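You operate a simulated robot arm through the tools that you are given. There is no shell and no other tool.

The job below is to be done with a simulated two-armed robot. You get a single attempt, and the scene is never put back.

TASK
Fit a spare roller in the empty slot, lock the steel bar and test-run at speed 2.
Fine: fit it with the power off; the lamp must go green; power off at the end.

It is judged by the outcome, as a careful person would: the job done as asked, and still so three seconds after it is handed in. It fails if anything else is knocked over, pushed out of place, dropped, spilled or broken.

THE ROBOT
Two 7-joint arms with fingered hands on one trunk that stands fixed in place. Base frame: the origin is at the foot of the trunk, x ahead of it, y to its left, z up. Readings come in m, degrees, newtons and seconds.
The left shoulder is at [0.033, 0.171, 1.222], the right one opposite. With the tool pointing down near the work surface each hand reaches from about 0.28 to 0.76 m from the base axis, measured 20 degrees to its own side. Payload 4 kg a hand.
Tool frame (each hand has its own): the origin (TCP) lies between the finger pads and is the grasp point; the fingertips stand 0.026 m ahead of it; z points along the fingers, y is the line along which they close. The gripper opens to 0.132 m; its body begins 0.073 m behind the TCP. The gripper is a hand of 4 fingers: y runs from the thumb to the fingers, the wrist lies at [0, 0, -0.224] in the tool frame.
Orientation is that of the tool frame in the base frame, as a unit quaternion [x, y, z, w]. With the fingers straight down and closing along the base's y, the tool's x points along the base's -x, its y along +y and its z along -z.

THE INTERFACE
- The arms move only by the tool step_arm. It takes "left_motion", "right_motion" or both (then of equal length, played together; a hand with none holds still); each is a list of rows, each an object of numbers (a shift or turn left out is 0): "rx", "ry", "rz": the turn, a rotation vector about the tool's x, y, z in units of 120 degrees (1.0 is 120 degrees); "tx", "ty", "tz": the shift along the tool's x, y, z in units of 300 mm (1.0 is 300 mm). In form: [{"rx": .., "ry": .., "rz": .., "tx": .., "ty": .., "tz": ..}, ...]. A call has 1 to 20 rows; each row is the pose to reach, as a shift and turn from the pose commanded when the call began, along the tool's axes at that moment. A call with a number of a shift or a turn outside -1 to 1 is refused whole. Rows are played at 5 a second. More than 0.05 m and 8.6 degrees between two rows, and nothing of the call is played. Where a pose cannot be reached the arm comes as near as it can. A force on the tool above 40 N (or 10 N above the force at the start of the call, whichever is more), or a blocked arm, ends the call early, and 0.2 s more pass. In this call time passes only in rows, and 0.2 s behind the last. The reply holds the time, the measured pose of the TCP, the force on the tool along the base axes, the opening and the grip force, in the units named above and with some noise, with the torque about the TCP (base axes, N m) and any sound that the robot's microphone picked up.
- Cameras (640 x 400 px; columns grow to the right, rows downward): "scene" is now at [0.1124, 0.0409, 1.4226]; the picture's right is [0.50, -0.87, -0.00], its down [-0.32, -0.18, -0.93] and it looks along [0.81, 0.46, -0.37] (base axes); focal length 338 px, centre (320, 200). "left" rides on the left gripper at [-0.068, 0.002, -0.097] in its tool frame; the picture's right is [-0.02, -1.00, 0.00], its down [0.82, -0.02, -0.58] and it looks along [0.58, -0.01, 0.82] (tool axes); focal length 270 px, centre (320, 200). "right" rides on the right gripper at [0.068, 0.002, -0.097] in its tool frame; the picture's right is [-0.02, 1.00, 0.00], its down [-0.82, -0.02, -0.58] and it looks along [-0.58, -0.01, 0.82] (tool axes); focal length 270 px, centre (320, 200). There is no depth. A picture from a camera that has moved, and an enlarged one, comes with that camera's place and axes in the base frame and with its lens. The place of the scene camera against the robot may be out by one fixed shift of up to 0.012 m in any direction.
- get_image(camera): a new picture of that camera. The clock stands still meanwhile.
- slide_trunk(by): moves the trunk up (or, below 0, down) by that many m; the arms and the scene camera ride with it, the base frame stays. It gives what a move gives, with no picture.
- move_fingers(finger1, finger2, finger3, thumb_bend, hand): sets how far each is bent, from 0 (flat) to 100 (curled in); at 30 the hand is open as for a grip, at 70 the pads meet at the TCP. One left out holds its place. A second passes; each finger stops where it meets its share of the squeeze, and holds until it gets a number again. It is the only way to open and close the hand. It gives what a move gives, with no picture; readings hold the bend of each and the force on the fingers (four entries, about 0 where the hand has none), thumb and palm.
- turn_head(pan, tilt): turns the head with the scene camera to pan (to the left, within 86 degrees either way) and tilt (down, from -29 to 69), counted from straight ahead of the robot (the tilt from the chest, where the trunk bows). It gives what a move gives.
- inspect(camera, box): a new picture of the part [left, top, right, bottom] of that camera's present view, enlarged. The clock stands still meanwhile.
- finish_job(): hands the job in; it is judged then, once.

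Places have to be worked out from the pictures, the camera data and where the tool is seen. Open the grippers and draw the arms clear of the work before you hand the job in, unless the task says otherwise.

The tools are called as name(argument=value, ...) on one line, values as JSON. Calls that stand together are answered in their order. step_arm: Moves the arms, as the interface text tells. Its arguments: {"type":"object","properties":{"left_motion":{"type":"array"},"right_motion":{"type":"array"}},"required":[]} The other tools are called the same way: slide_trunk (by) moves the trunk up or down; move_fingers (finger1, finger2, finger3, thumb_bend, hand) moves the fingers one by one; turn_head (pan, tilt) turns the head that bears the scene camera; get_image (camera) takes a picture; inspect (camera, box) takes an enlarged picture of a part of a camera's view; finish_job () hands the job in.

At the start:

```text
time_s: 0.0
left_eef_pos: [0.4033, 0.4441, 1.2066]
left_orientation: [-0.001, 1.0, 0.001, 0.001]
left_wrist_force: [0.1, 0.1, -0.3]
left_ft_torque: [0.0, -0.04, 0.01]
left_gripper_width: 0.1322
left_finger_force: 0.1
left_shape: jaw
left_bend: [30.0, 30.0, 30.0, 30.0]
left_finger forces: [0.1, 0.0, 0.0, 0.1, 0.0, 0.1]
right_eef_pos: [0.3979, 0.0283, 1.2793]
right_orientation: [-0.001, 1.0, 0.0, -0.001]
right_wrist_force: [0.5, -0.1, 0.2]
right_ft_torque: [-0.03, -0.01, -0.04]
right_gripper_width: 0.1324
right_finger_force: 0.0
right_shape: jaw
right_bend: [30.0, 30.0, 30.0, 30.0]
right_finger forces: [0.0, 0.0, 0.0, 0.1, 0.0, 0.0]
trunk travel left (down, up): [-0.45, 0.305]
head pan, tilt (commanded): [29.9, 21.7]
```

scene: 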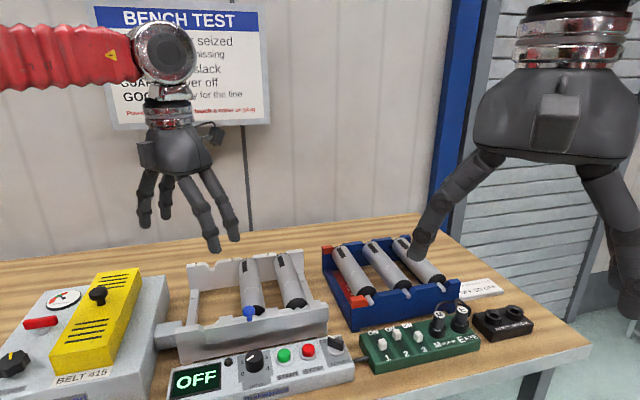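
right: 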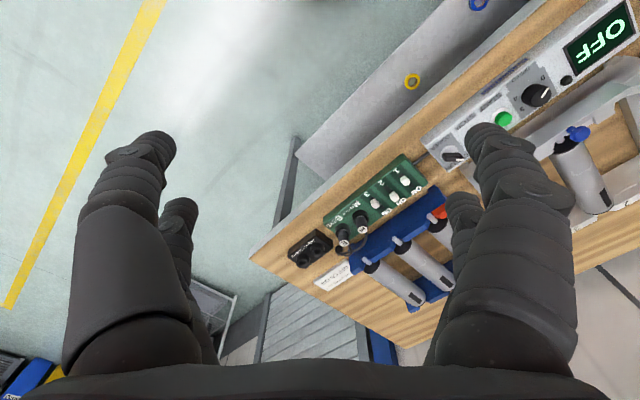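
left: 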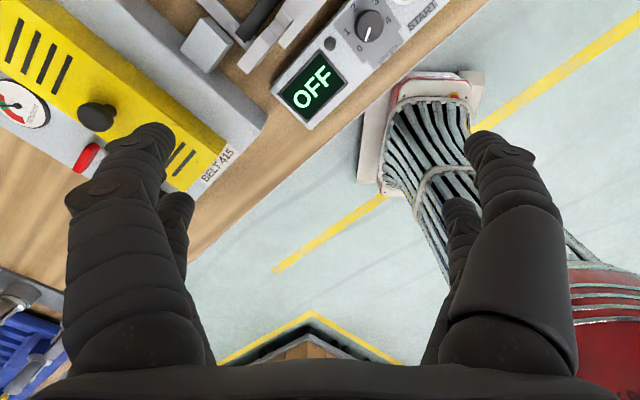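

I begin by looking closely at the bench: the sign, the roller bed, the spares rack and the panel.

inspect(camera="scene", box=[90, 0, 280, 130])

inspect(camera="scene", box=[150, 230, 370, 400])

inspect(camera="scene", box=[310, 220, 550, 380])

inspect(camera="scene", box=[0, 250, 200, 400])

```text
3.08 times, centred on (185, 65) of scene
camera zoom: at [0.1124, 0.0409, 1.4226], right [0.5, -0.87, 0.0], down [-0.32, -0.18, -0.93], along [0.81, 0.46, -0.37], focal length 1040 px, centre (735, 615)
```

zoom: 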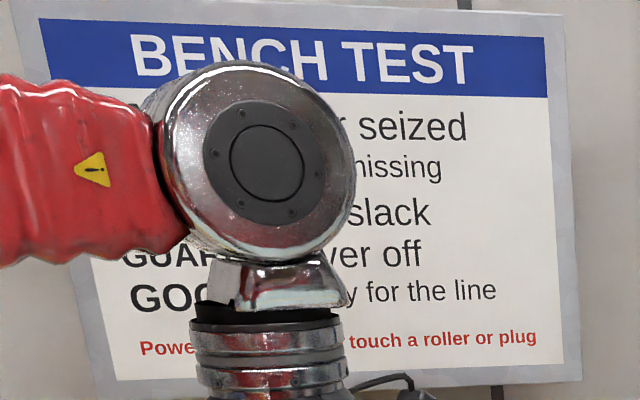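

```text
2.35 times, centred on (260, 315) of scene
camera zoom: at [0.1124, 0.0409, 1.4226], right [0.5, -0.87, 0.0], down [-0.32, -0.18, -0.93], along [0.81, 0.46, -0.37], focal length 795 px, centre (461, -71)
```

zoom: 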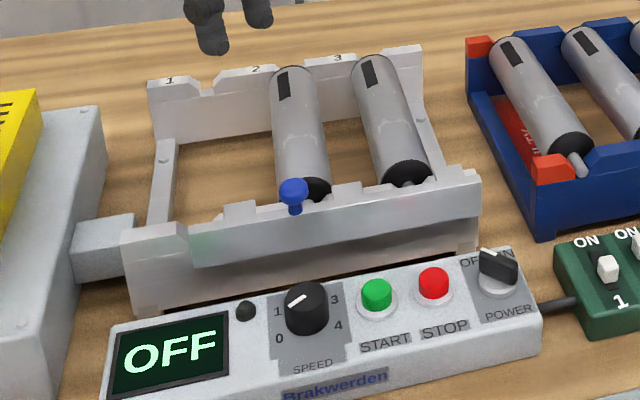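

```text
2.50 times, centred on (430, 300) of scene
camera zoom: at [0.1124, 0.0409, 1.4226], right [0.5, -0.87, 0.0], down [-0.32, -0.18, -0.93], along [0.81, 0.46, -0.37], focal length 845 px, centre (45, -50)
```

zoom: 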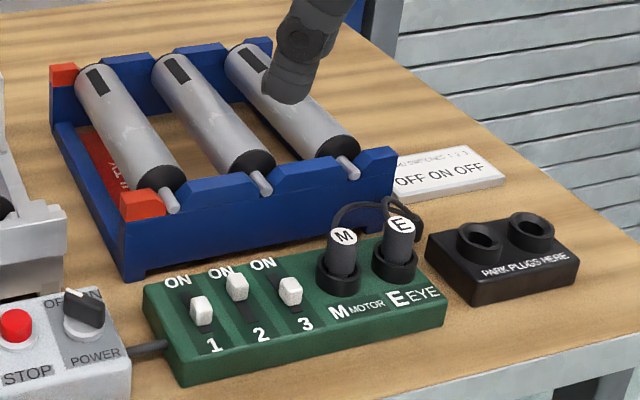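

```text
2.67 times, centred on (100, 325) of scene
camera zoom: at [0.1124, 0.0409, 1.4226], right [0.5, -0.87, 0.0], down [-0.32, -0.18, -0.93], along [0.81, 0.46, -0.37], focal length 901 px, centre (907, -133)
```

zoom: 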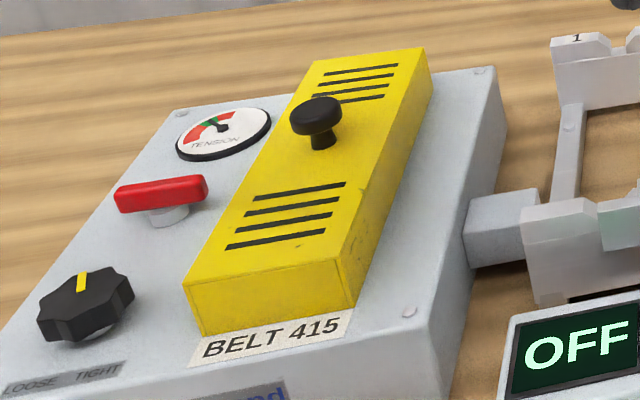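

The bench sits at about 45° to the robot, with three slots in the bed and slot 1 empty. I move the left hand up and to the left so I can read the sign and the gauge.

step_arm(left_motion=[{"ty": 0.08, "tz": 0.0}, {"ty": 0.2, "tz": 0.0}, {"ty": 0.35}, {"ty": 0.5}, {"ty": 0.6}])

get_image(camera="scene")

get_image(camera="left")

```text
time_s: 1.2
left_eef_pos: [0.401, 0.6199, 1.2075]
left_orientation: [0.0, 1.0, 0.0, 0.0]
left_wrist_force: [-0.9, 0.0, 0.0]
left_ft_torque: [0.01, 0.0, 0.0]
left_gripper_width: 0.1318
left_finger_force: 0.1
left_shape: jaw
left_bend: [30.0, 30.0, 30.0, 30.0]
left_finger forces: [0.1, 0.0, 0.0, 0.0, 0.0, 0.0]
right_eef_pos: [0.3982, 0.0286, 1.2802]
right_orientation: [0.001, 1.0, 0.0, -0.001]
right_wrist_force: [-0.6, -0.3, 0.0]
right_ft_torque: [0.0, 0.01, -0.01]
right_gripper_width: 0.1319
right_finger_force: 0.0
right_shape: jaw
right_bend: [30.0, 30.0, 30.0, 30.0]
right_finger forces: [0.0, 0.0, 0.1, 0.0, 0.0, 0.0]
trunk travel left (down, up): [-0.45, 0.305]
head pan, tilt (commanded): [29.9, 21.7]
```

```text
taken
camera scene: at [0.1124, 0.0413, 1.4226], right [0.5, -0.87, 0.0], down [-0.32, -0.18, -0.93], along [0.81, 0.46, -0.37], focal length 338 px, centre (320, 200)
```

scene: 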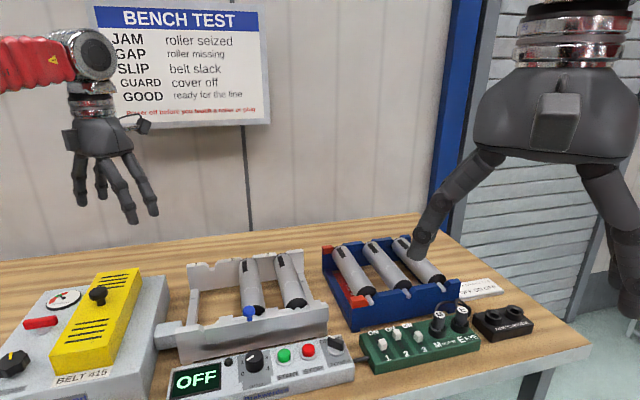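

```text
taken
camera left: at [0.4707, 0.6222, 1.304], right [0.03, -1.0, 0.0], down [-0.82, -0.02, 0.58], along [-0.58, -0.02, -0.82], focal length 270 px, centre (320, 200)
```

left: 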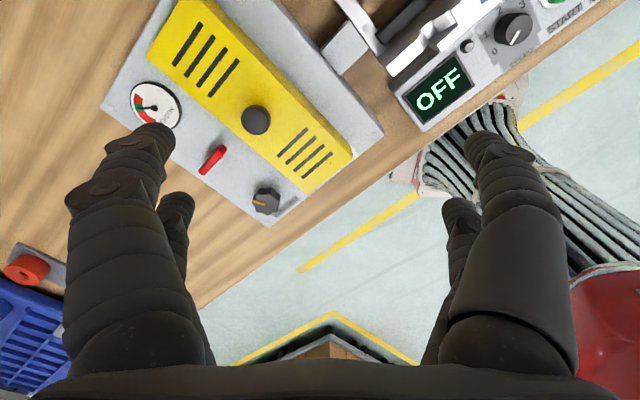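

inspect(camera="scene", box=[90, 0, 280, 130])

inspect(camera="left", box=[100, 0, 400, 230])

inspect(camera="left", box=[330, 0, 640, 160])

inspect(camera="scene", box=[20, 270, 140, 350])

```text
3.08 times, centred on (185, 65) of scene
camera zoom: at [0.1124, 0.0413, 1.4226], right [0.5, -0.87, 0.0], down [-0.32, -0.18, -0.93], along [0.81, 0.46, -0.37], focal length 1040 px, centre (735, 615)
```

zoom: 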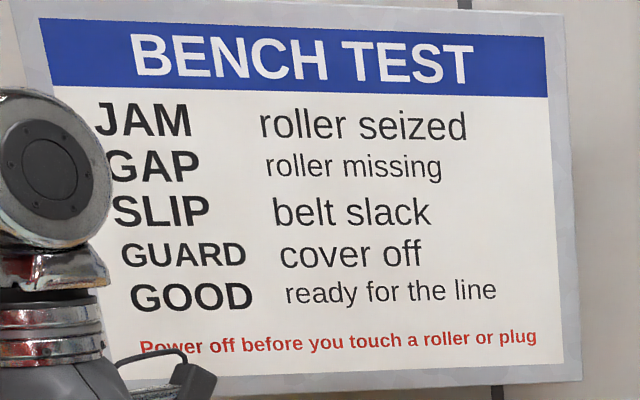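

```text
1.74 times, centred on (250, 115) of left
camera zoom: at [0.4707, 0.6222, 1.304], right [0.03, -1.0, 0.0], down [-0.82, -0.02, 0.58], along [-0.58, -0.02, -0.82], focal length 470 px, centre (442, 348)
```

zoom: 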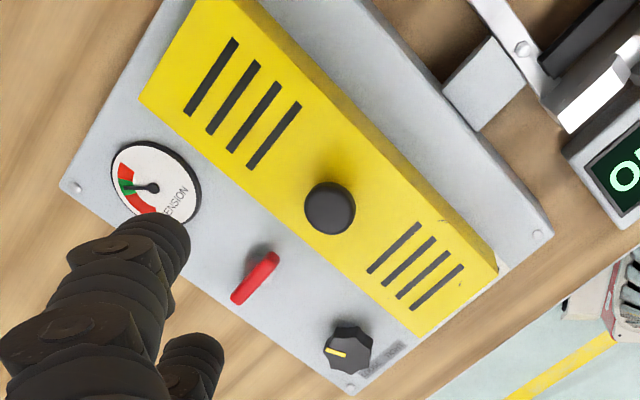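

```text
2.06 times, centred on (485, 80) of left
camera zoom: at [0.4707, 0.6222, 1.304], right [0.03, -1.0, 0.0], down [-0.82, -0.02, 0.58], along [-0.58, -0.02, -0.82], focal length 558 px, centre (-21, 448)
```

zoom: 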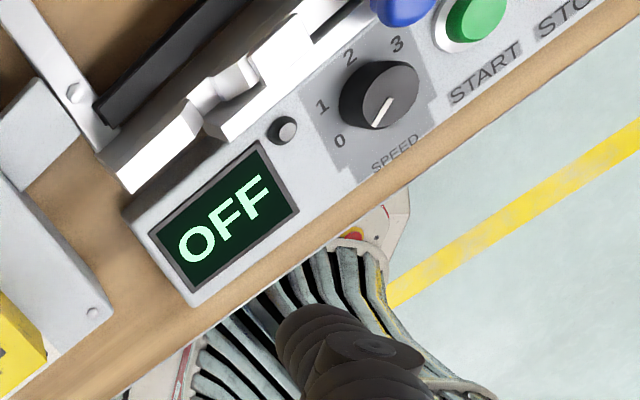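

```text
5.00 times, centred on (80, 310) of scene
camera zoom: at [0.1124, 0.0413, 1.4226], right [0.5, -0.87, 0.0], down [-0.32, -0.18, -0.93], along [0.81, 0.46, -0.37], focal length 1690 px, centre (1520, -350)
```

zoom: 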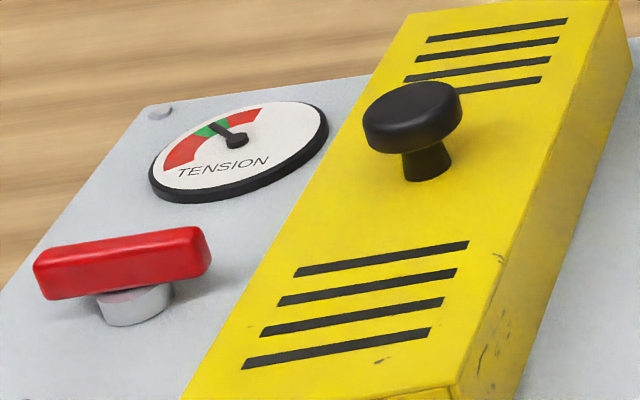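

The sign lists the fault codes, the tension needle is in the green, the cover is on and the speed pointer looks to be at 0. I rotate the right hand 45° so its camera looks squarely at the bench.

step_arm(right_motion=[{"rz": -0.0625}, {"rz": -0.125}, {"rz": -0.1875}, {"rz": -0.25}, {"rz": -0.3125}, {"rz": -0.375}])

get_image(camera="right")

get_image(camera="scene")

```text
time_s: 2.6
left_eef_pos: [0.4018, 0.6199, 1.2067]
left_orientation: [-0.001, 1.0, -0.001, 0.0]
left_wrist_force: [0.2, 0.1, -0.8]
left_ft_torque: [-0.02, 0.01, -0.01]
left_gripper_width: 0.1321
left_finger_force: 0.0
left_shape: jaw
left_bend: [30.0, 30.0, 30.0, 30.0]
left_finger forces: [0.1, 0.0, 0.0, 0.0, 0.0, 0.1]
right_eef_pos: [0.3989, 0.0271, 1.2812]
right_orientation: [-0.384, 0.923, 0.002, -0.001]
right_wrist_force: [0.0, -0.1, 0.3]
right_ft_torque: [0.07, -0.04, -0.01]
right_gripper_width: 0.1319
right_finger_force: 0.0
right_shape: jaw
right_bend: [30.0, 30.0, 30.0, 30.0]
right_finger forces: [0.0, 0.0, 0.1, 0.1, 0.0, 0.0]
trunk travel left (down, up): [-0.45, 0.305]
head pan, tilt (commanded): [29.9, 21.7]
```

```text
taken
camera right: at [0.3475, -0.0195, 1.3788], right [-0.69, 0.72, 0.0], down [0.59, 0.56, 0.58], along [0.42, 0.4, -0.82], focal length 270 px, centre (320, 200)
```

right: 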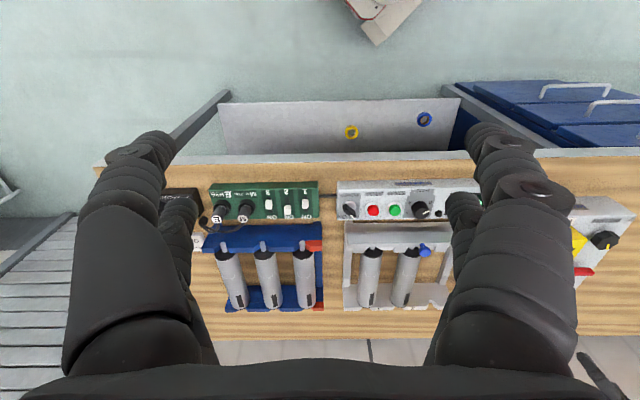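

```text
taken
camera scene: at [0.1124, 0.0409, 1.4226], right [0.5, -0.87, 0.0], down [-0.32, -0.18, -0.93], along [0.81, 0.46, -0.37], focal length 338 px, centre (320, 200)
```

scene: 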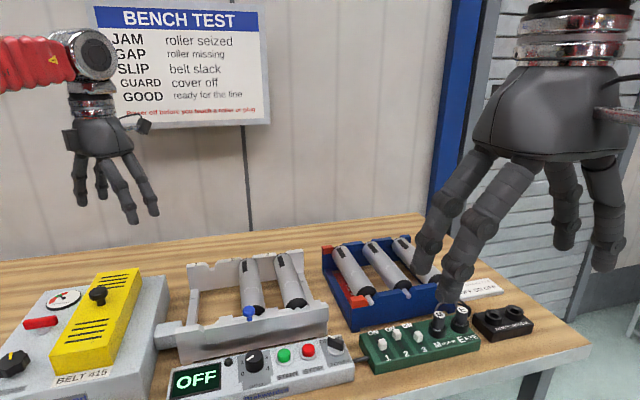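

The bench lines up well with this view. I enlarge the spares rack, the bed and the panels.

inspect(camera="right", box=[190, 170, 340, 320])

inspect(camera="right", box=[330, 170, 470, 320])

inspect(camera="scene", box=[310, 220, 450, 330])

inspect(camera="scene", box=[170, 240, 340, 360])

inspect(camera="scene", box=[350, 270, 510, 380])

```text
2.67 times, centred on (265, 245) of right
camera zoom: at [0.3475, -0.0195, 1.3788], right [-0.69, 0.72, 0.0], down [0.59, 0.56, 0.58], along [0.42, 0.4, -0.82], focal length 721 px, centre (467, 80)
```

zoom: 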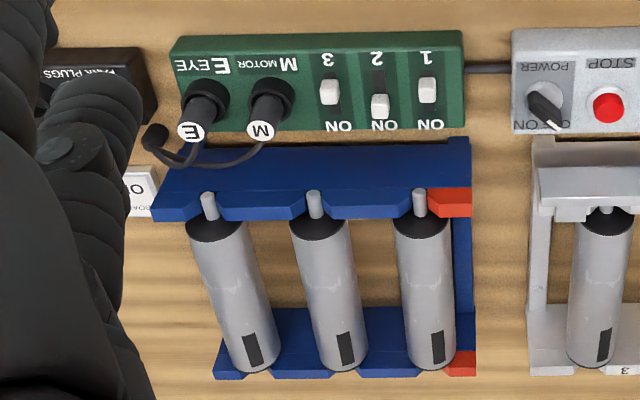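

```text
2.67 times, centred on (400, 245) of right
camera zoom: at [0.3475, -0.0195, 1.3788], right [-0.69, 0.72, 0.0], down [0.59, 0.56, 0.58], along [0.42, 0.4, -0.82], focal length 721 px, centre (107, 80)
```

zoom: 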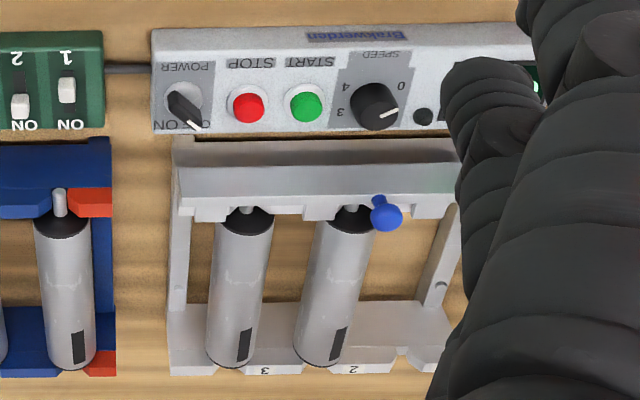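

```text
3.64 times, centred on (380, 275) of scene
camera zoom: at [0.1124, 0.0409, 1.4226], right [0.5, -0.87, 0.0], down [-0.32, -0.18, -0.93], along [0.81, 0.46, -0.37], focal length 1229 px, centre (102, -73)
```

zoom: 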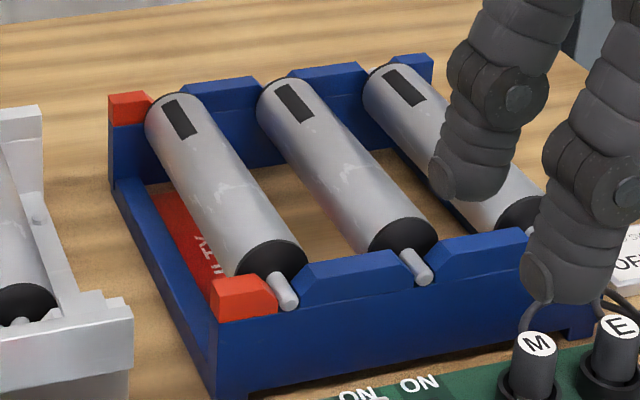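

```text
3.33 times, centred on (255, 300) of scene
camera zoom: at [0.1124, 0.0409, 1.4226], right [0.5, -0.87, 0.0], down [-0.32, -0.18, -0.93], along [0.81, 0.46, -0.37], focal length 1127 px, centre (537, -133)
```

zoom: 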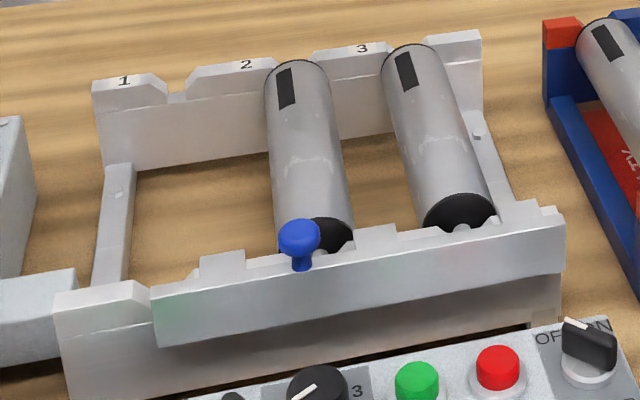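

```text
3.64 times, centred on (430, 325) of scene
camera zoom: at [0.1124, 0.0409, 1.4226], right [0.5, -0.87, 0.0], down [-0.32, -0.18, -0.93], along [0.81, 0.46, -0.37], focal length 1229 px, centre (-80, -254)
```

zoom: 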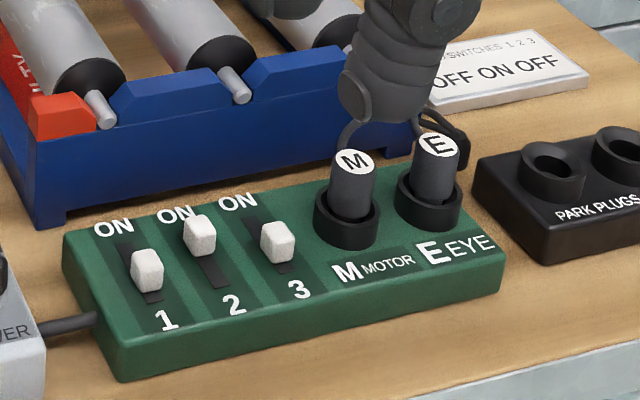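

Spares 2 and 3 are the usable ones, since the red slot is labelled FAULTY. I move the right camera in front of the roller bed for a closer look at the bar and slot 1.

step_arm(right_motion=[{"ty": 0.12, "tz": 0.08}, {"ty": 0.24, "tz": 0.16}, {"ty": 0.36, "tz": 0.24}, {"ty": 0.477, "tz": 0.32}])

get_image(camera="right")

get_image(camera="scene")

```text
time_s: 3.6
left_eef_pos: [0.4019, 0.6196, 1.2065]
left_orientation: [-0.001, 1.0, 0.0, -0.001]
left_wrist_force: [-1.3, 0.2, -0.6]
left_ft_torque: [-0.01, -0.02, 0.01]
left_gripper_width: 0.132
left_finger_force: 0.1
left_shape: jaw
left_bend: [30.0, 30.0, 30.0, 30.0]
left_finger forces: [0.1, 0.0, 0.1, 0.0, 0.0, 0.1]
right_eef_pos: [0.2995, 0.134, 1.1872]
right_orientation: [-0.382, 0.924, 0.0, 0.0]
right_wrist_force: [-0.2, -0.1, -0.2]
right_ft_torque: [0.02, 0.03, -0.03]
right_gripper_width: 0.1321
right_finger_force: 0.0
right_shape: jaw
right_bend: [30.0, 30.0, 30.0, 30.0]
right_finger forces: [0.0, 0.0, 0.0, 0.1, 0.1, 0.1]
trunk travel left (down, up): [-0.45, 0.305]
head pan, tilt (commanded): [29.9, 21.7]
```

```text
taken
camera right: at [0.2486, 0.0862, 1.2846], right [-0.69, 0.72, 0.0], down [0.59, 0.56, 0.58], along [0.42, 0.4, -0.82], focal length 270 px, centre (320, 200)
```

right: 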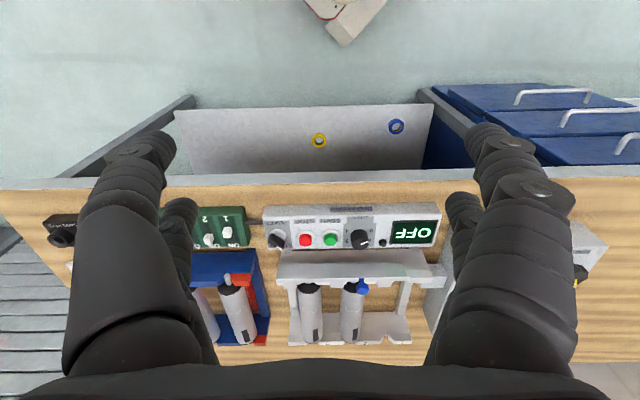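

```text
taken
camera scene: at [0.112, 0.0418, 1.4226], right [0.5, -0.87, 0.0], down [-0.32, -0.18, -0.93], along [0.81, 0.46, -0.37], focal length 338 px, centre (320, 200)
```

scene: 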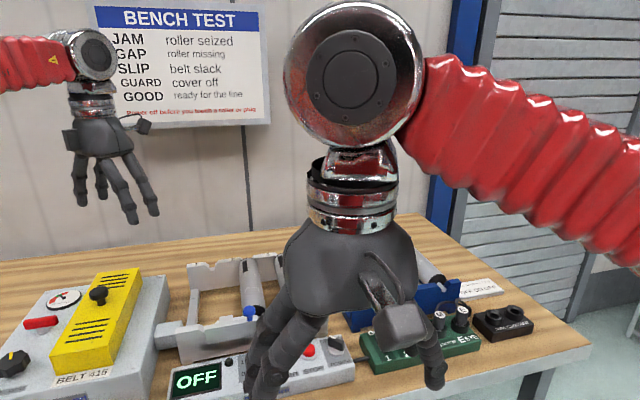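

inspect(camera="right", box=[260, 195, 450, 350])

inspect(camera="right", box=[150, 195, 300, 350])

```text
2.58 times, centred on (355, 272) of right
camera zoom: at [0.2486, 0.0862, 1.2846], right [-0.69, 0.72, 0.0], down [0.59, 0.56, 0.58], along [0.42, 0.4, -0.82], focal length 698 px, centre (230, 13)
```

zoom: 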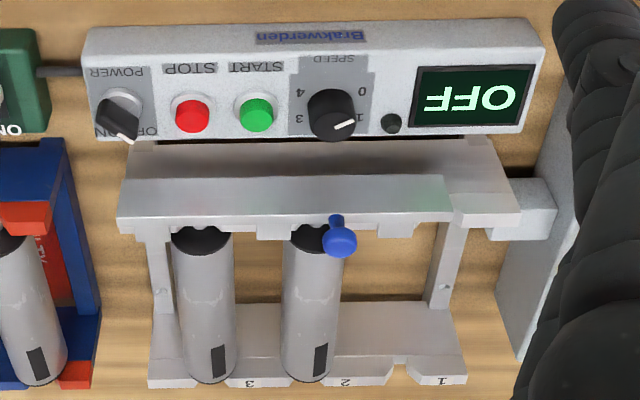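

```text
2.58 times, centred on (225, 272) of right
camera zoom: at [0.2486, 0.0862, 1.2846], right [-0.69, 0.72, 0.0], down [0.59, 0.56, 0.58], along [0.42, 0.4, -0.82], focal length 698 px, centre (565, 13)
```

zoom: 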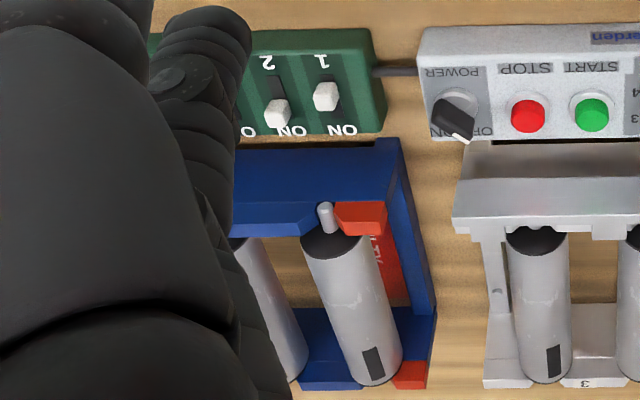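

The bar lies along the front wall with a blue knob near slot 2. I bring the right camera nearer, staying above everything, to see how the bar engages.

step_arm(right_motion=[{"tx": -0.145, "tz": 0.03}, {"tx": -0.29, "tz": 0.06}, {"tx": -0.435, "tz": 0.09}, {"tx": -0.58, "tz": 0.12}])

get_image(camera="right")

inspect(camera="right", box=[190, 180, 460, 360])

```text
time_s: 4.6
left_eef_pos: [0.4019, 0.6184, 1.2086]
left_orientation: [0.001, 1.0, 0.001, 0.0]
left_wrist_force: [-0.2, 0.4, -0.6]
left_ft_torque: [0.01, -0.04, 0.01]
left_gripper_width: 0.1319
left_finger_force: 0.1
left_shape: jaw
left_bend: [30.0, 30.0, 30.0, 30.0]
left_finger forces: [0.0, 0.0, 0.0, 0.1, 0.0, 0.0]
right_eef_pos: [0.4181, 0.2299, 1.1526]
right_orientation: [-0.371, 0.929, 0.004, -0.005]
right_wrist_force: [-0.1, -0.8, -0.3]
right_ft_torque: [0.04, -0.04, -0.01]
right_gripper_width: 0.132
right_finger_force: 0.1
right_shape: jaw
right_bend: [30.0, 30.0, 30.0, 30.0]
right_finger forces: [0.0, 0.0, 0.0, 0.1, 0.0, 0.0]
right hand out of reach, approached as far as the arm can: row 4
trunk travel left (down, up): [-0.45, 0.305]
head pan, tilt (commanded): [29.9, 21.7]
```

```text
taken
camera right: at [0.3668, 0.1835, 1.2501], right [-0.67, 0.74, 0.01], down [0.61, 0.54, 0.57], along [0.42, 0.39, -0.82], focal length 270 px, centre (320, 200)
```

right: 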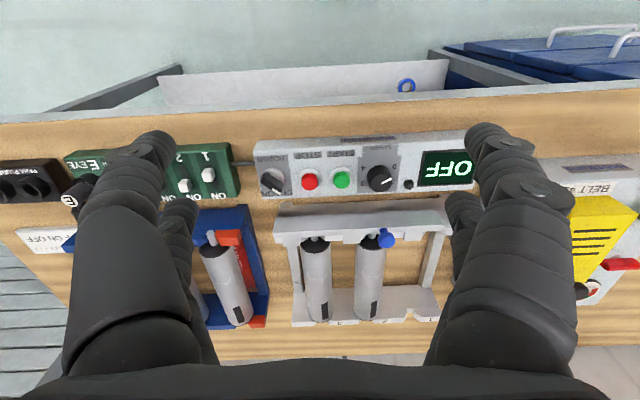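

```text
2.22 times, centred on (325, 270) of right
camera zoom: at [0.3668, 0.1835, 1.2501], right [-0.67, 0.74, 0.01], down [0.61, 0.54, 0.57], along [0.42, 0.39, -0.82], focal length 601 px, centre (309, 44)
```

zoom: 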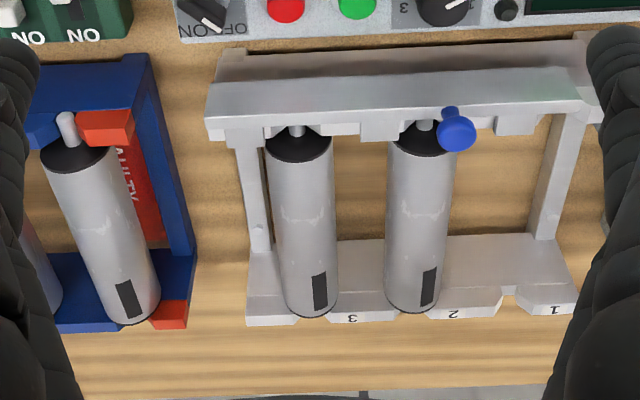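

inspect(camera="right", box=[270, 190, 460, 270])

inspect(camera="right", box=[380, 160, 480, 260])

inspect(camera="right", box=[60, 130, 260, 240])

```text
3.37 times, centred on (365, 230) of right
camera zoom: at [0.3668, 0.1835, 1.2501], right [-0.67, 0.74, 0.01], down [0.61, 0.54, 0.57], along [0.42, 0.39, -0.82], focal length 910 px, centre (168, 99)
```

zoom: 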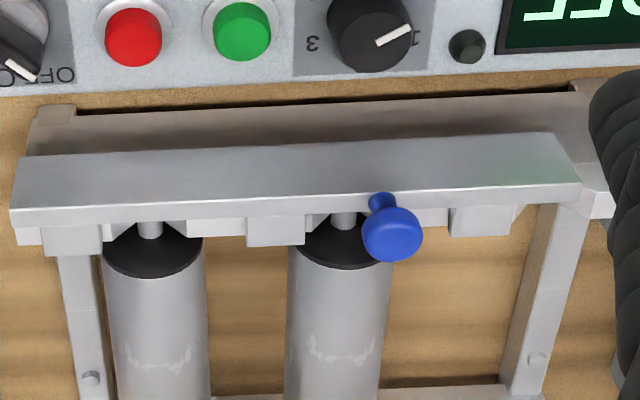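

```text
4.00 times, centred on (430, 210) of right
camera zoom: at [0.3668, 0.1835, 1.2501], right [-0.67, 0.74, 0.01], down [0.61, 0.54, 0.57], along [0.42, 0.39, -0.82], focal length 1081 px, centre (-120, 160)
```

zoom: 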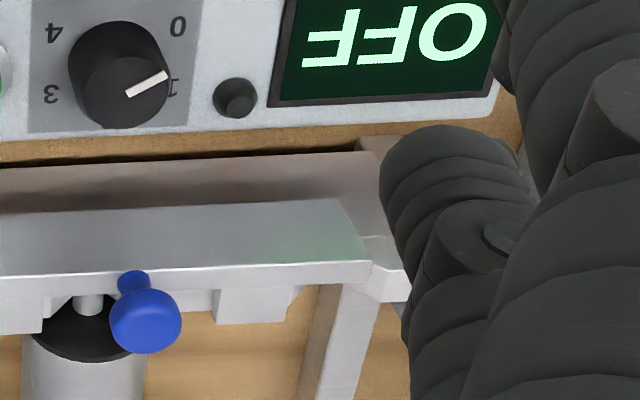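

```text
3.20 times, centred on (160, 185) of right
camera zoom: at [0.3668, 0.1835, 1.2501], right [-0.67, 0.74, 0.01], down [0.61, 0.54, 0.57], along [0.42, 0.39, -0.82], focal length 865 px, centre (832, 248)
```

zoom: 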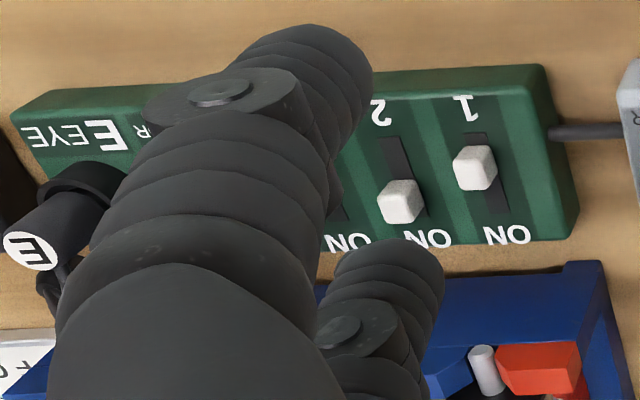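

The bar has three teeth that now sit beside the notches, so it locks by sliding toward the robot's left, over the axles. I draw the right arm back out of the way, where its camera still sees the rack, and turn the left hand 45° to line up with the rollers.

step_arm(right_motion=[{"tx": 0.15, "tz": -0.06}, {"tx": 0.3, "tz": -0.12}, {"tx": 0.45, "tz": -0.18, "ty": -0.05}, {"tx": 0.55, "tz": -0.25, "ty": -0.15}, {"tx": 0.6, "tz": -0.33, "ty": -0.28}, {"tx": 0.63, "tz": -0.38, "ty": -0.42}, {"tx": 0.65, "tz": -0.4, "ty": -0.57}, {"tx": 0.65, "tz": -0.4, "ty": -0.7}], left_motion=[{"rz": -0.0469}, {"rz": -0.0938}, {"rz": -0.1406}, {"rz": -0.1875}, {"rz": -0.2344}, {"rz": -0.2813}, {"rz": -0.3281}, {"rz": -0.375}])

get_image(camera="right")

get_image(camera="left")

get_image(camera="scene")

```text
refused: row 3 steps farther than a row can; nothing moved
```

```text
taken
camera right: at [0.3668, 0.1835, 1.2501], right [-0.67, 0.74, 0.01], down [0.61, 0.54, 0.57], along [0.42, 0.39, -0.82], focal length 270 px, centre (320, 200)
```

right: 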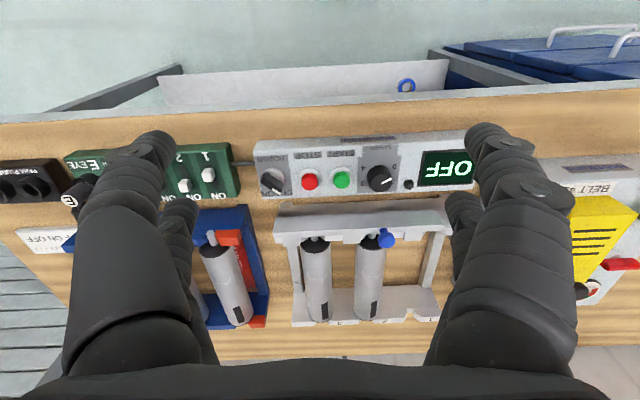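

```text
taken
camera left: at [0.47, 0.6202, 1.3052], right [0.03, -1.0, 0.0], down [-0.82, -0.02, 0.58], along [-0.58, -0.01, -0.82], focal length 270 px, centre (320, 200)
```

left: 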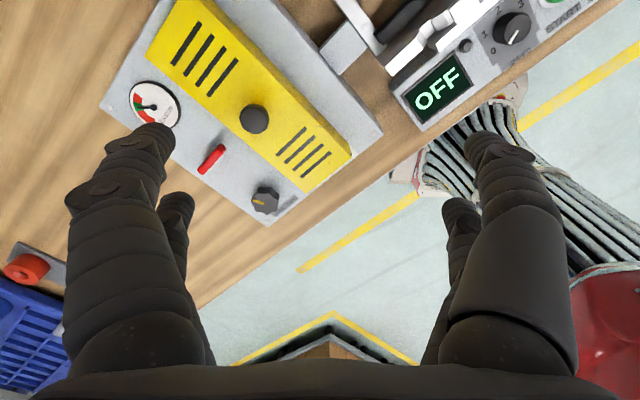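

```text
taken
camera scene: at [0.1116, 0.0397, 1.4228], right [0.5, -0.87, 0.0], down [-0.32, -0.18, -0.93], along [0.81, 0.46, -0.37], focal length 338 px, centre (320, 200)
```

scene: 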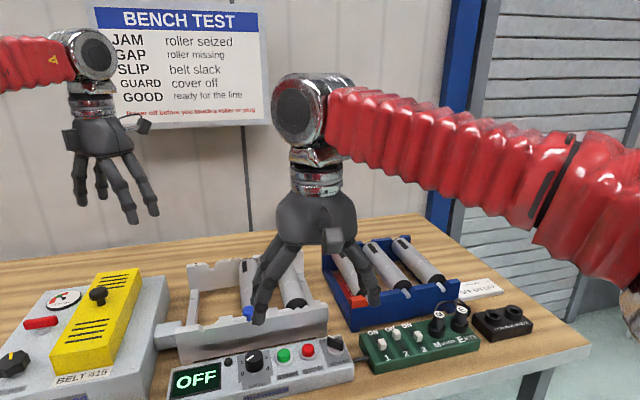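

The third row stepped too far, so I split the same retreat into smaller equal rows.

step_arm(right_motion=[{"tx": 0.1, "ty": -0.066, "tz": -0.042}, {"tx": 0.2, "ty": -0.132, "tz": -0.084}, {"tx": 0.3, "ty": -0.198, "tz": -0.126}, {"tx": 0.4, "ty": -0.264, "tz": -0.168}, {"tx": 0.5, "ty": -0.33, "tz": -0.21}, {"tx": 0.6, "ty": -0.396, "tz": -0.252}, {"tx": 0.7, "ty": -0.462, "tz": -0.294}, {"tx": 0.8, "ty": -0.528, "tz": -0.336}, {"tx": 0.9, "ty": -0.594, "tz": -0.378}, {"tx": 0.98, "ty": -0.66, "tz": -0.42}], left_motion=[{"rz": -0.0375}, {"rz": -0.075}, {"rz": -0.1125}, {"rz": -0.15}, {"rz": -0.1875}, {"rz": -0.225}, {"rz": -0.2625}, {"rz": -0.3}, {"rz": -0.3375}, {"rz": -0.375}])

get_image(camera="right")

get_image(camera="left")

get_image(camera="scene")

```text
time_s: 6.8
left_eef_pos: [0.4027, 0.6215, 1.2066]
left_orientation: [-0.384, 0.923, 0.001, 0.001]
left_wrist_force: [-0.5, -0.4, 0.4]
left_ft_torque: [0.0, -0.02, 0.01]
left_gripper_width: 0.132
left_finger_force: 0.1
left_shape: jaw
left_bend: [30.0, 30.0, 30.0, 30.0]
left_finger forces: [0.0, 0.0, 0.1, 0.0, 0.0, 0.1]
right_eef_pos: [0.3346, -0.1086, 1.2783]
right_orientation: [-0.384, 0.924, 0.0, 0.0]
right_wrist_force: [-0.2, -0.2, -0.1]
right_ft_torque: [0.0, -0.02, 0.01]
right_gripper_width: 0.1321
right_finger_force: 0.1
right_shape: jaw
right_bend: [30.0, 30.0, 30.0, 30.0]
right_finger forces: [0.0, 0.1, 0.0, 0.2, 0.1, 0.0]
trunk travel left (down, up): [-0.45, 0.305]
head pan, tilt (commanded): [29.9, 21.7]
```

```text
taken
camera right: at [0.2844, -0.155, 1.3756], right [-0.69, 0.72, 0.0], down [0.59, 0.56, 0.58], along [0.42, 0.4, -0.82], focal length 270 px, centre (320, 200)
```

right: 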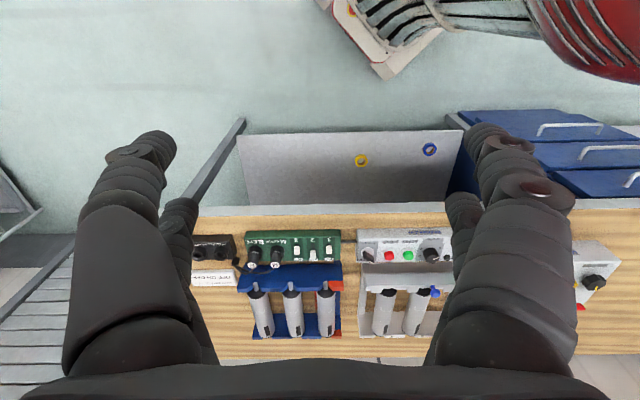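

```text
taken
camera left: at [0.4501, 0.6712, 1.305], right [0.73, -0.69, 0.0], down [-0.56, -0.59, 0.58], along [-0.4, -0.42, -0.82], focal length 270 px, centre (320, 200)
```

left: 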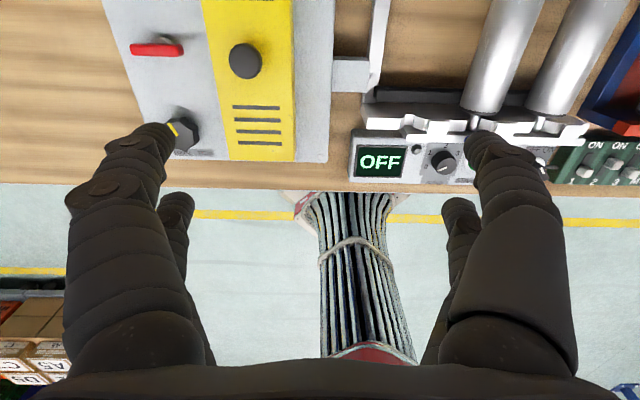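

```text
taken
camera scene: at [0.1117, 0.04, 1.4227], right [0.5, -0.87, 0.0], down [-0.32, -0.18, -0.93], along [0.81, 0.46, -0.37], focal length 338 px, centre (320, 200)
```

scene: 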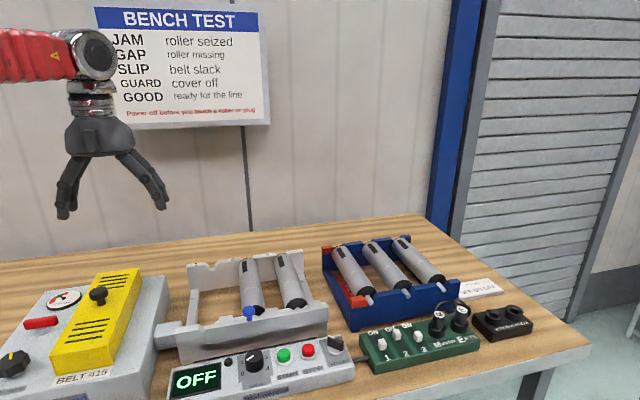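

Now both views are clear. I zoom into the rack from the right and scene cameras, and into the bar's rear side from the left camera.

inspect(camera="left", box=[330, 0, 640, 190])

inspect(camera="right", box=[225, 225, 355, 345])

inspect(camera="scene", box=[310, 225, 470, 335])

inspect(camera="scene", box=[350, 275, 510, 380])

```text
2.06 times, centred on (485, 95) of left
camera zoom: at [0.4501, 0.6712, 1.305], right [0.73, -0.69, 0.0], down [-0.56, -0.59, 0.58], along [-0.4, -0.42, -0.82], focal length 558 px, centre (-21, 417)
```

zoom: 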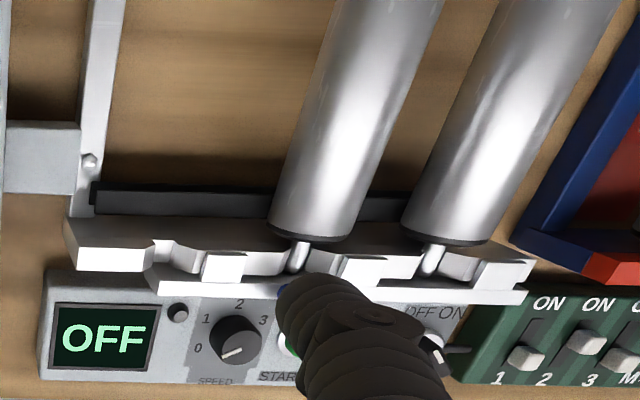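

```text
3.33 times, centred on (290, 285) of right
camera zoom: at [0.2844, -0.155, 1.3756], right [-0.69, 0.72, 0.0], down [0.59, 0.56, 0.58], along [0.42, 0.4, -0.82], focal length 901 px, centre (420, -83)
```

zoom: 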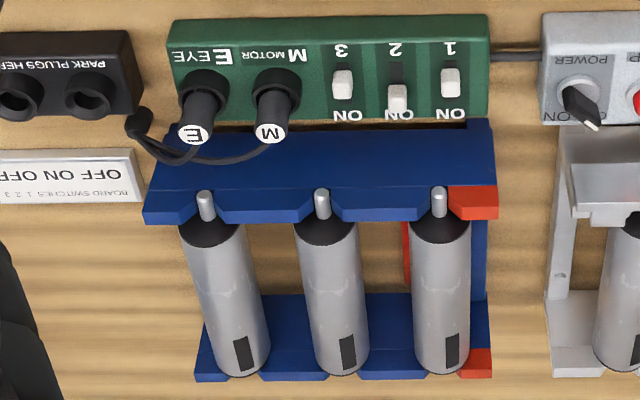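

```text
3.64 times, centred on (390, 280) of scene
camera zoom: at [0.1117, 0.04, 1.4227], right [0.5, -0.87, 0.0], down [-0.32, -0.18, -0.93], along [0.81, 0.46, -0.37], focal length 1229 px, centre (66, -91)
```

zoom: 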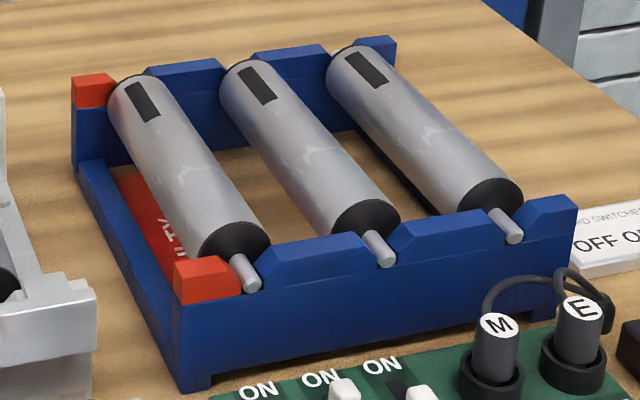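

```text
3.81 times, centred on (430, 328) of scene
camera zoom: at [0.1117, 0.04, 1.4227], right [0.5, -0.87, 0.0], down [-0.32, -0.18, -0.93], along [0.81, 0.46, -0.37], focal length 1288 px, centre (-99, -286)
```

zoom: 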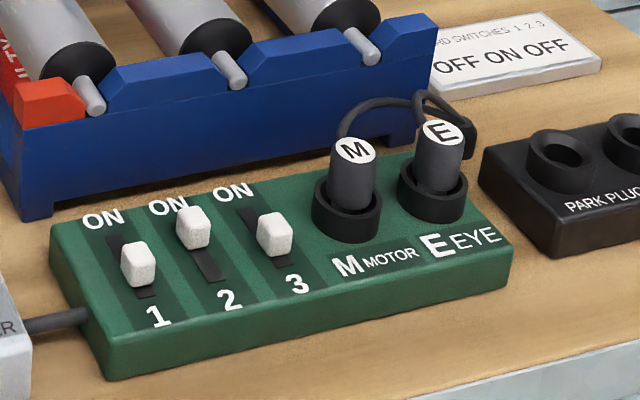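

The wrist views put the middle spare's axle tip near (0.737, 0.180, 0.946), its axis running along the bench depth, diameter about 47 mm and pitch about 86 mm. I check the left hand's finger thickness, since the gaps between spares are about 40 mm.

inspect(camera="scene", box=[40, 100, 190, 230])

move_fingers(hand="left", finger1=46, finger2=46, finger3=46, thumb_bend=46)

get_image(camera="left")

inspect(camera="scene", box=[40, 100, 190, 230])

```text
3.08 times, centred on (115, 165) of scene
camera zoom: at [0.1117, 0.04, 1.4227], right [0.5, -0.87, 0.0], down [-0.32, -0.18, -0.93], along [0.81, 0.46, -0.37], focal length 1040 px, centre (951, 308)
```

zoom: 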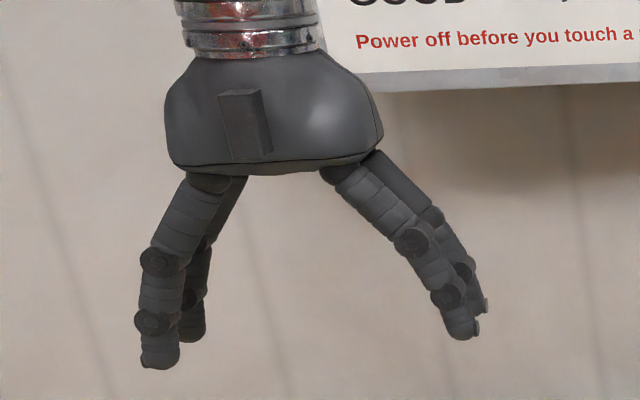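

```text
time_s: 7.8
left_eef_pos: [0.4038, 0.6223, 1.2072]
left_orientation: [-0.383, 0.924, 0.0, 0.0]
left_wrist_force: [1.6, -0.2, 0.3]
left_ft_torque: [-0.01, 0.0, 0.01]
left_gripper_width: 0.0803
left_finger_force: 0.0
left_shape: fingers
left_bend: [46.0, 46.0, 46.0, 46.0]
left_finger forces: [0.0, 0.0, 0.0, 0.0, 0.1, 0.0]
right_eef_pos: [0.3356, -0.1068, 1.2778]
right_orientation: [-0.383, 0.924, 0.001, -0.001]
right_wrist_force: [0.2, 0.7, 0.0]
right_ft_torque: [-0.02, 0.0, 0.01]
right_gripper_width: 0.1321
right_finger_force: 0.0
right_shape: jaw
right_bend: [30.0, 30.0, 30.0, 30.0]
right_finger forces: [0.0, 0.0, 0.1, 0.0, 0.0, 0.0]
trunk travel left (down, up): [-0.45, 0.305]
head pan, tilt (commanded): [29.9, 21.7]
```

```text
taken
camera left: at [0.4507, 0.6722, 1.3041], right [0.73, -0.69, 0.0], down [-0.56, -0.59, 0.58], along [-0.4, -0.42, -0.82], focal length 270 px, centre (320, 200)
```

left: 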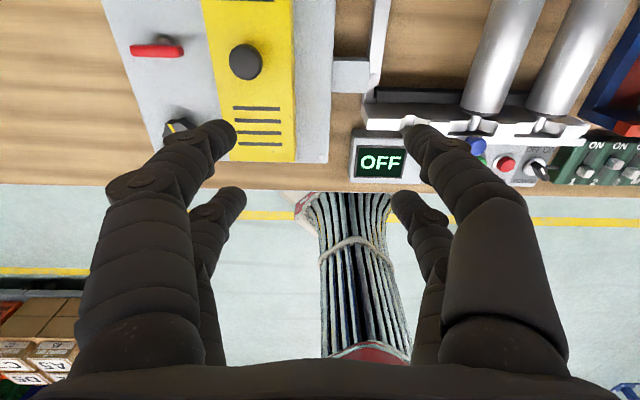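

```text
3.08 times, centred on (115, 165) of scene
camera zoom: at [0.1123, 0.0411, 1.4226], right [0.5, -0.87, 0.0], down [-0.32, -0.18, -0.93], along [0.81, 0.46, -0.37], focal length 1040 px, centre (951, 308)
```

zoom: 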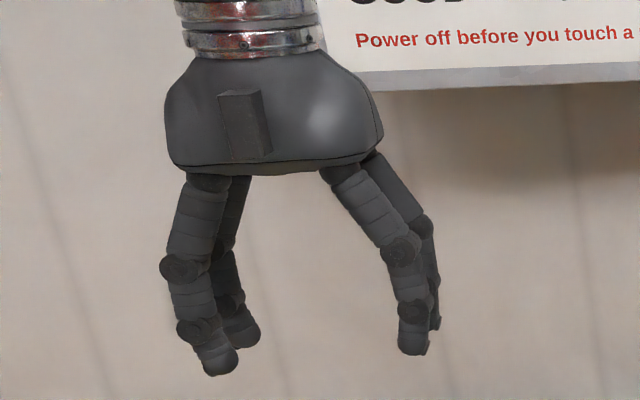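

The fingers are about 24 mm thick, so I'll enter with the hand partly closed. I carry the left hand along the bench at a safe height toward the spares rack, tilting it in the second half of the move to gain reach.

step_arm(left_motion=[{"ty": -0.15}, {"ty": -0.3}, {"ty": -0.45}, {"ty": -0.6}, {"ty": -0.75}, {"ty": -0.9}])

step_arm(left_motion=[{"ty": -0.115, "tz": 0.02, "ry": -0.04}, {"ty": -0.23, "tz": 0.04, "ry": -0.08}, {"ty": -0.345, "tz": 0.06, "ry": -0.12}, {"ty": -0.46, "tz": 0.08, "ry": -0.16}, {"ty": -0.575, "tz": 0.1, "ry": -0.2, "tx": 0.01}, {"ty": -0.69, "tz": 0.13, "ry": -0.24, "tx": 0.02}, {"ty": -0.805, "tz": 0.16, "ry": -0.28, "tx": 0.03}, {"ty": -0.92, "tz": 0.19, "ry": -0.2917, "tx": 0.04}])

get_image(camera="left")

get_image(camera="scene")

get_image(camera="right")

```text
time_s: 9.2
left_eef_pos: [0.5994, 0.4332, 1.2107]
left_orientation: [-0.383, 0.924, -0.001, -0.001]
left_wrist_force: [0.2, -0.6, 0.7]
left_ft_torque: [0.02, 0.01, -0.01]
left_gripper_width: 0.08
left_finger_force: 0.0
left_shape: fingers
left_bend: [46.0, 46.0, 46.0, 46.0]
left_finger forces: [0.0, 0.0, 0.1, 0.0, 0.1, 0.0]
right_eef_pos: [0.3371, -0.106, 1.2775]
right_orientation: [-0.383, 0.924, 0.0, -0.001]
right_wrist_force: [-0.1, 0.3, 0.5]
right_ft_torque: [-0.03, -0.02, 0.04]
right_gripper_width: 0.1321
right_finger_force: 0.1
right_shape: jaw
right_bend: [30.0, 30.0, 30.0, 30.0]
right_finger forces: [0.0, 0.0, 0.0, 0.1, 0.0, 0.0]
trunk travel left (down, up): [-0.45, 0.305]
head pan, tilt (commanded): [29.9, 21.7]
```

```text
time_s: 11.0
left_eef_pos: [0.68, 0.3048, 1.1506]
left_orientation: [-0.365, 0.881, 0.116, 0.279]
left_wrist_force: [0.3, -0.1, 0.7]
left_ft_torque: [-0.03, 0.0, 0.01]
left_gripper_width: 0.0799
left_finger_force: 0.1
left_shape: fingers
left_bend: [46.0, 46.0, 46.0, 46.0]
left_finger forces: [0.1, 0.0, 0.0, 0.0, 0.1, 0.0]
left hand out of reach, approached as far as the arm can: row 4, 5, 6, 7, 8
right_eef_pos: [0.3371, -0.1079, 1.2759]
right_orientation: [-0.383, 0.924, 0.001, -0.001]
right_wrist_force: [-0.9, -0.1, 0.0]
right_ft_torque: [0.04, 0.0, -0.03]
right_gripper_width: 0.1318
right_finger_force: 0.1
right_shape: jaw
right_bend: [30.0, 30.0, 30.0, 30.0]
right_finger forces: [0.1, 0.0, 0.0, 0.0, 0.1, 0.1]
trunk travel left (down, up): [-0.45, 0.305]
head pan, tilt (commanded): [29.9, 21.7]
```

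```text
taken
camera left: at [0.68, 0.3058, 1.27], right [0.72, -0.69, 0.02], down [-0.69, -0.72, 0.0], along [0.01, -0.01, -1.0], focal length 270 px, centre (320, 200)
```

left: 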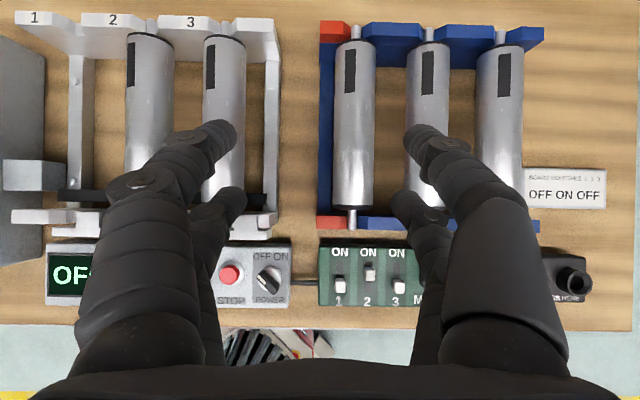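

```text
taken
camera scene: at [0.1129, 0.0408, 1.4226], right [0.5, -0.87, 0.0], down [-0.32, -0.18, -0.93], along [0.81, 0.46, -0.37], focal length 338 px, centre (320, 200)
```

scene: 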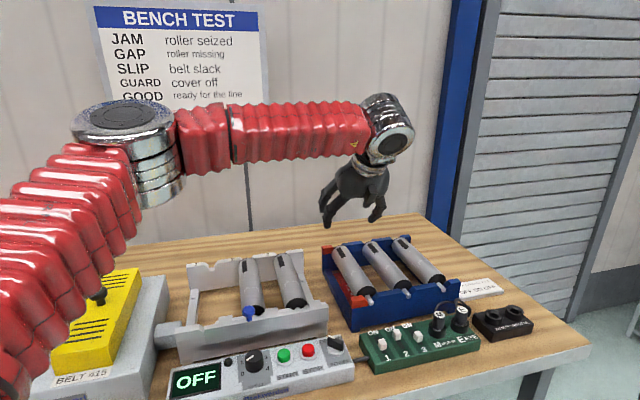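

```text
taken
camera right: at [0.2858, -0.1537, 1.3752], right [-0.69, 0.72, 0.0], down [0.59, 0.56, 0.58], along [0.42, 0.4, -0.82], focal length 270 px, centre (320, 200)
```

right: 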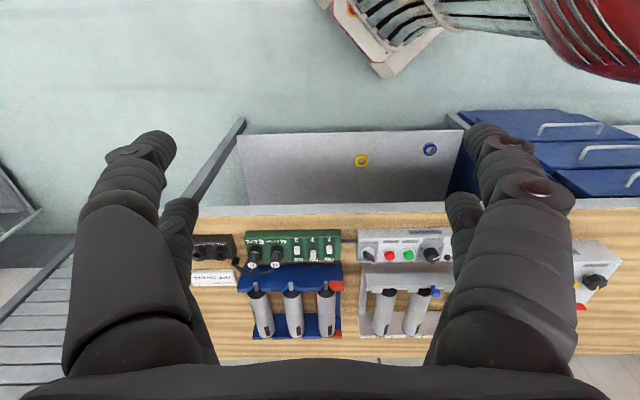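

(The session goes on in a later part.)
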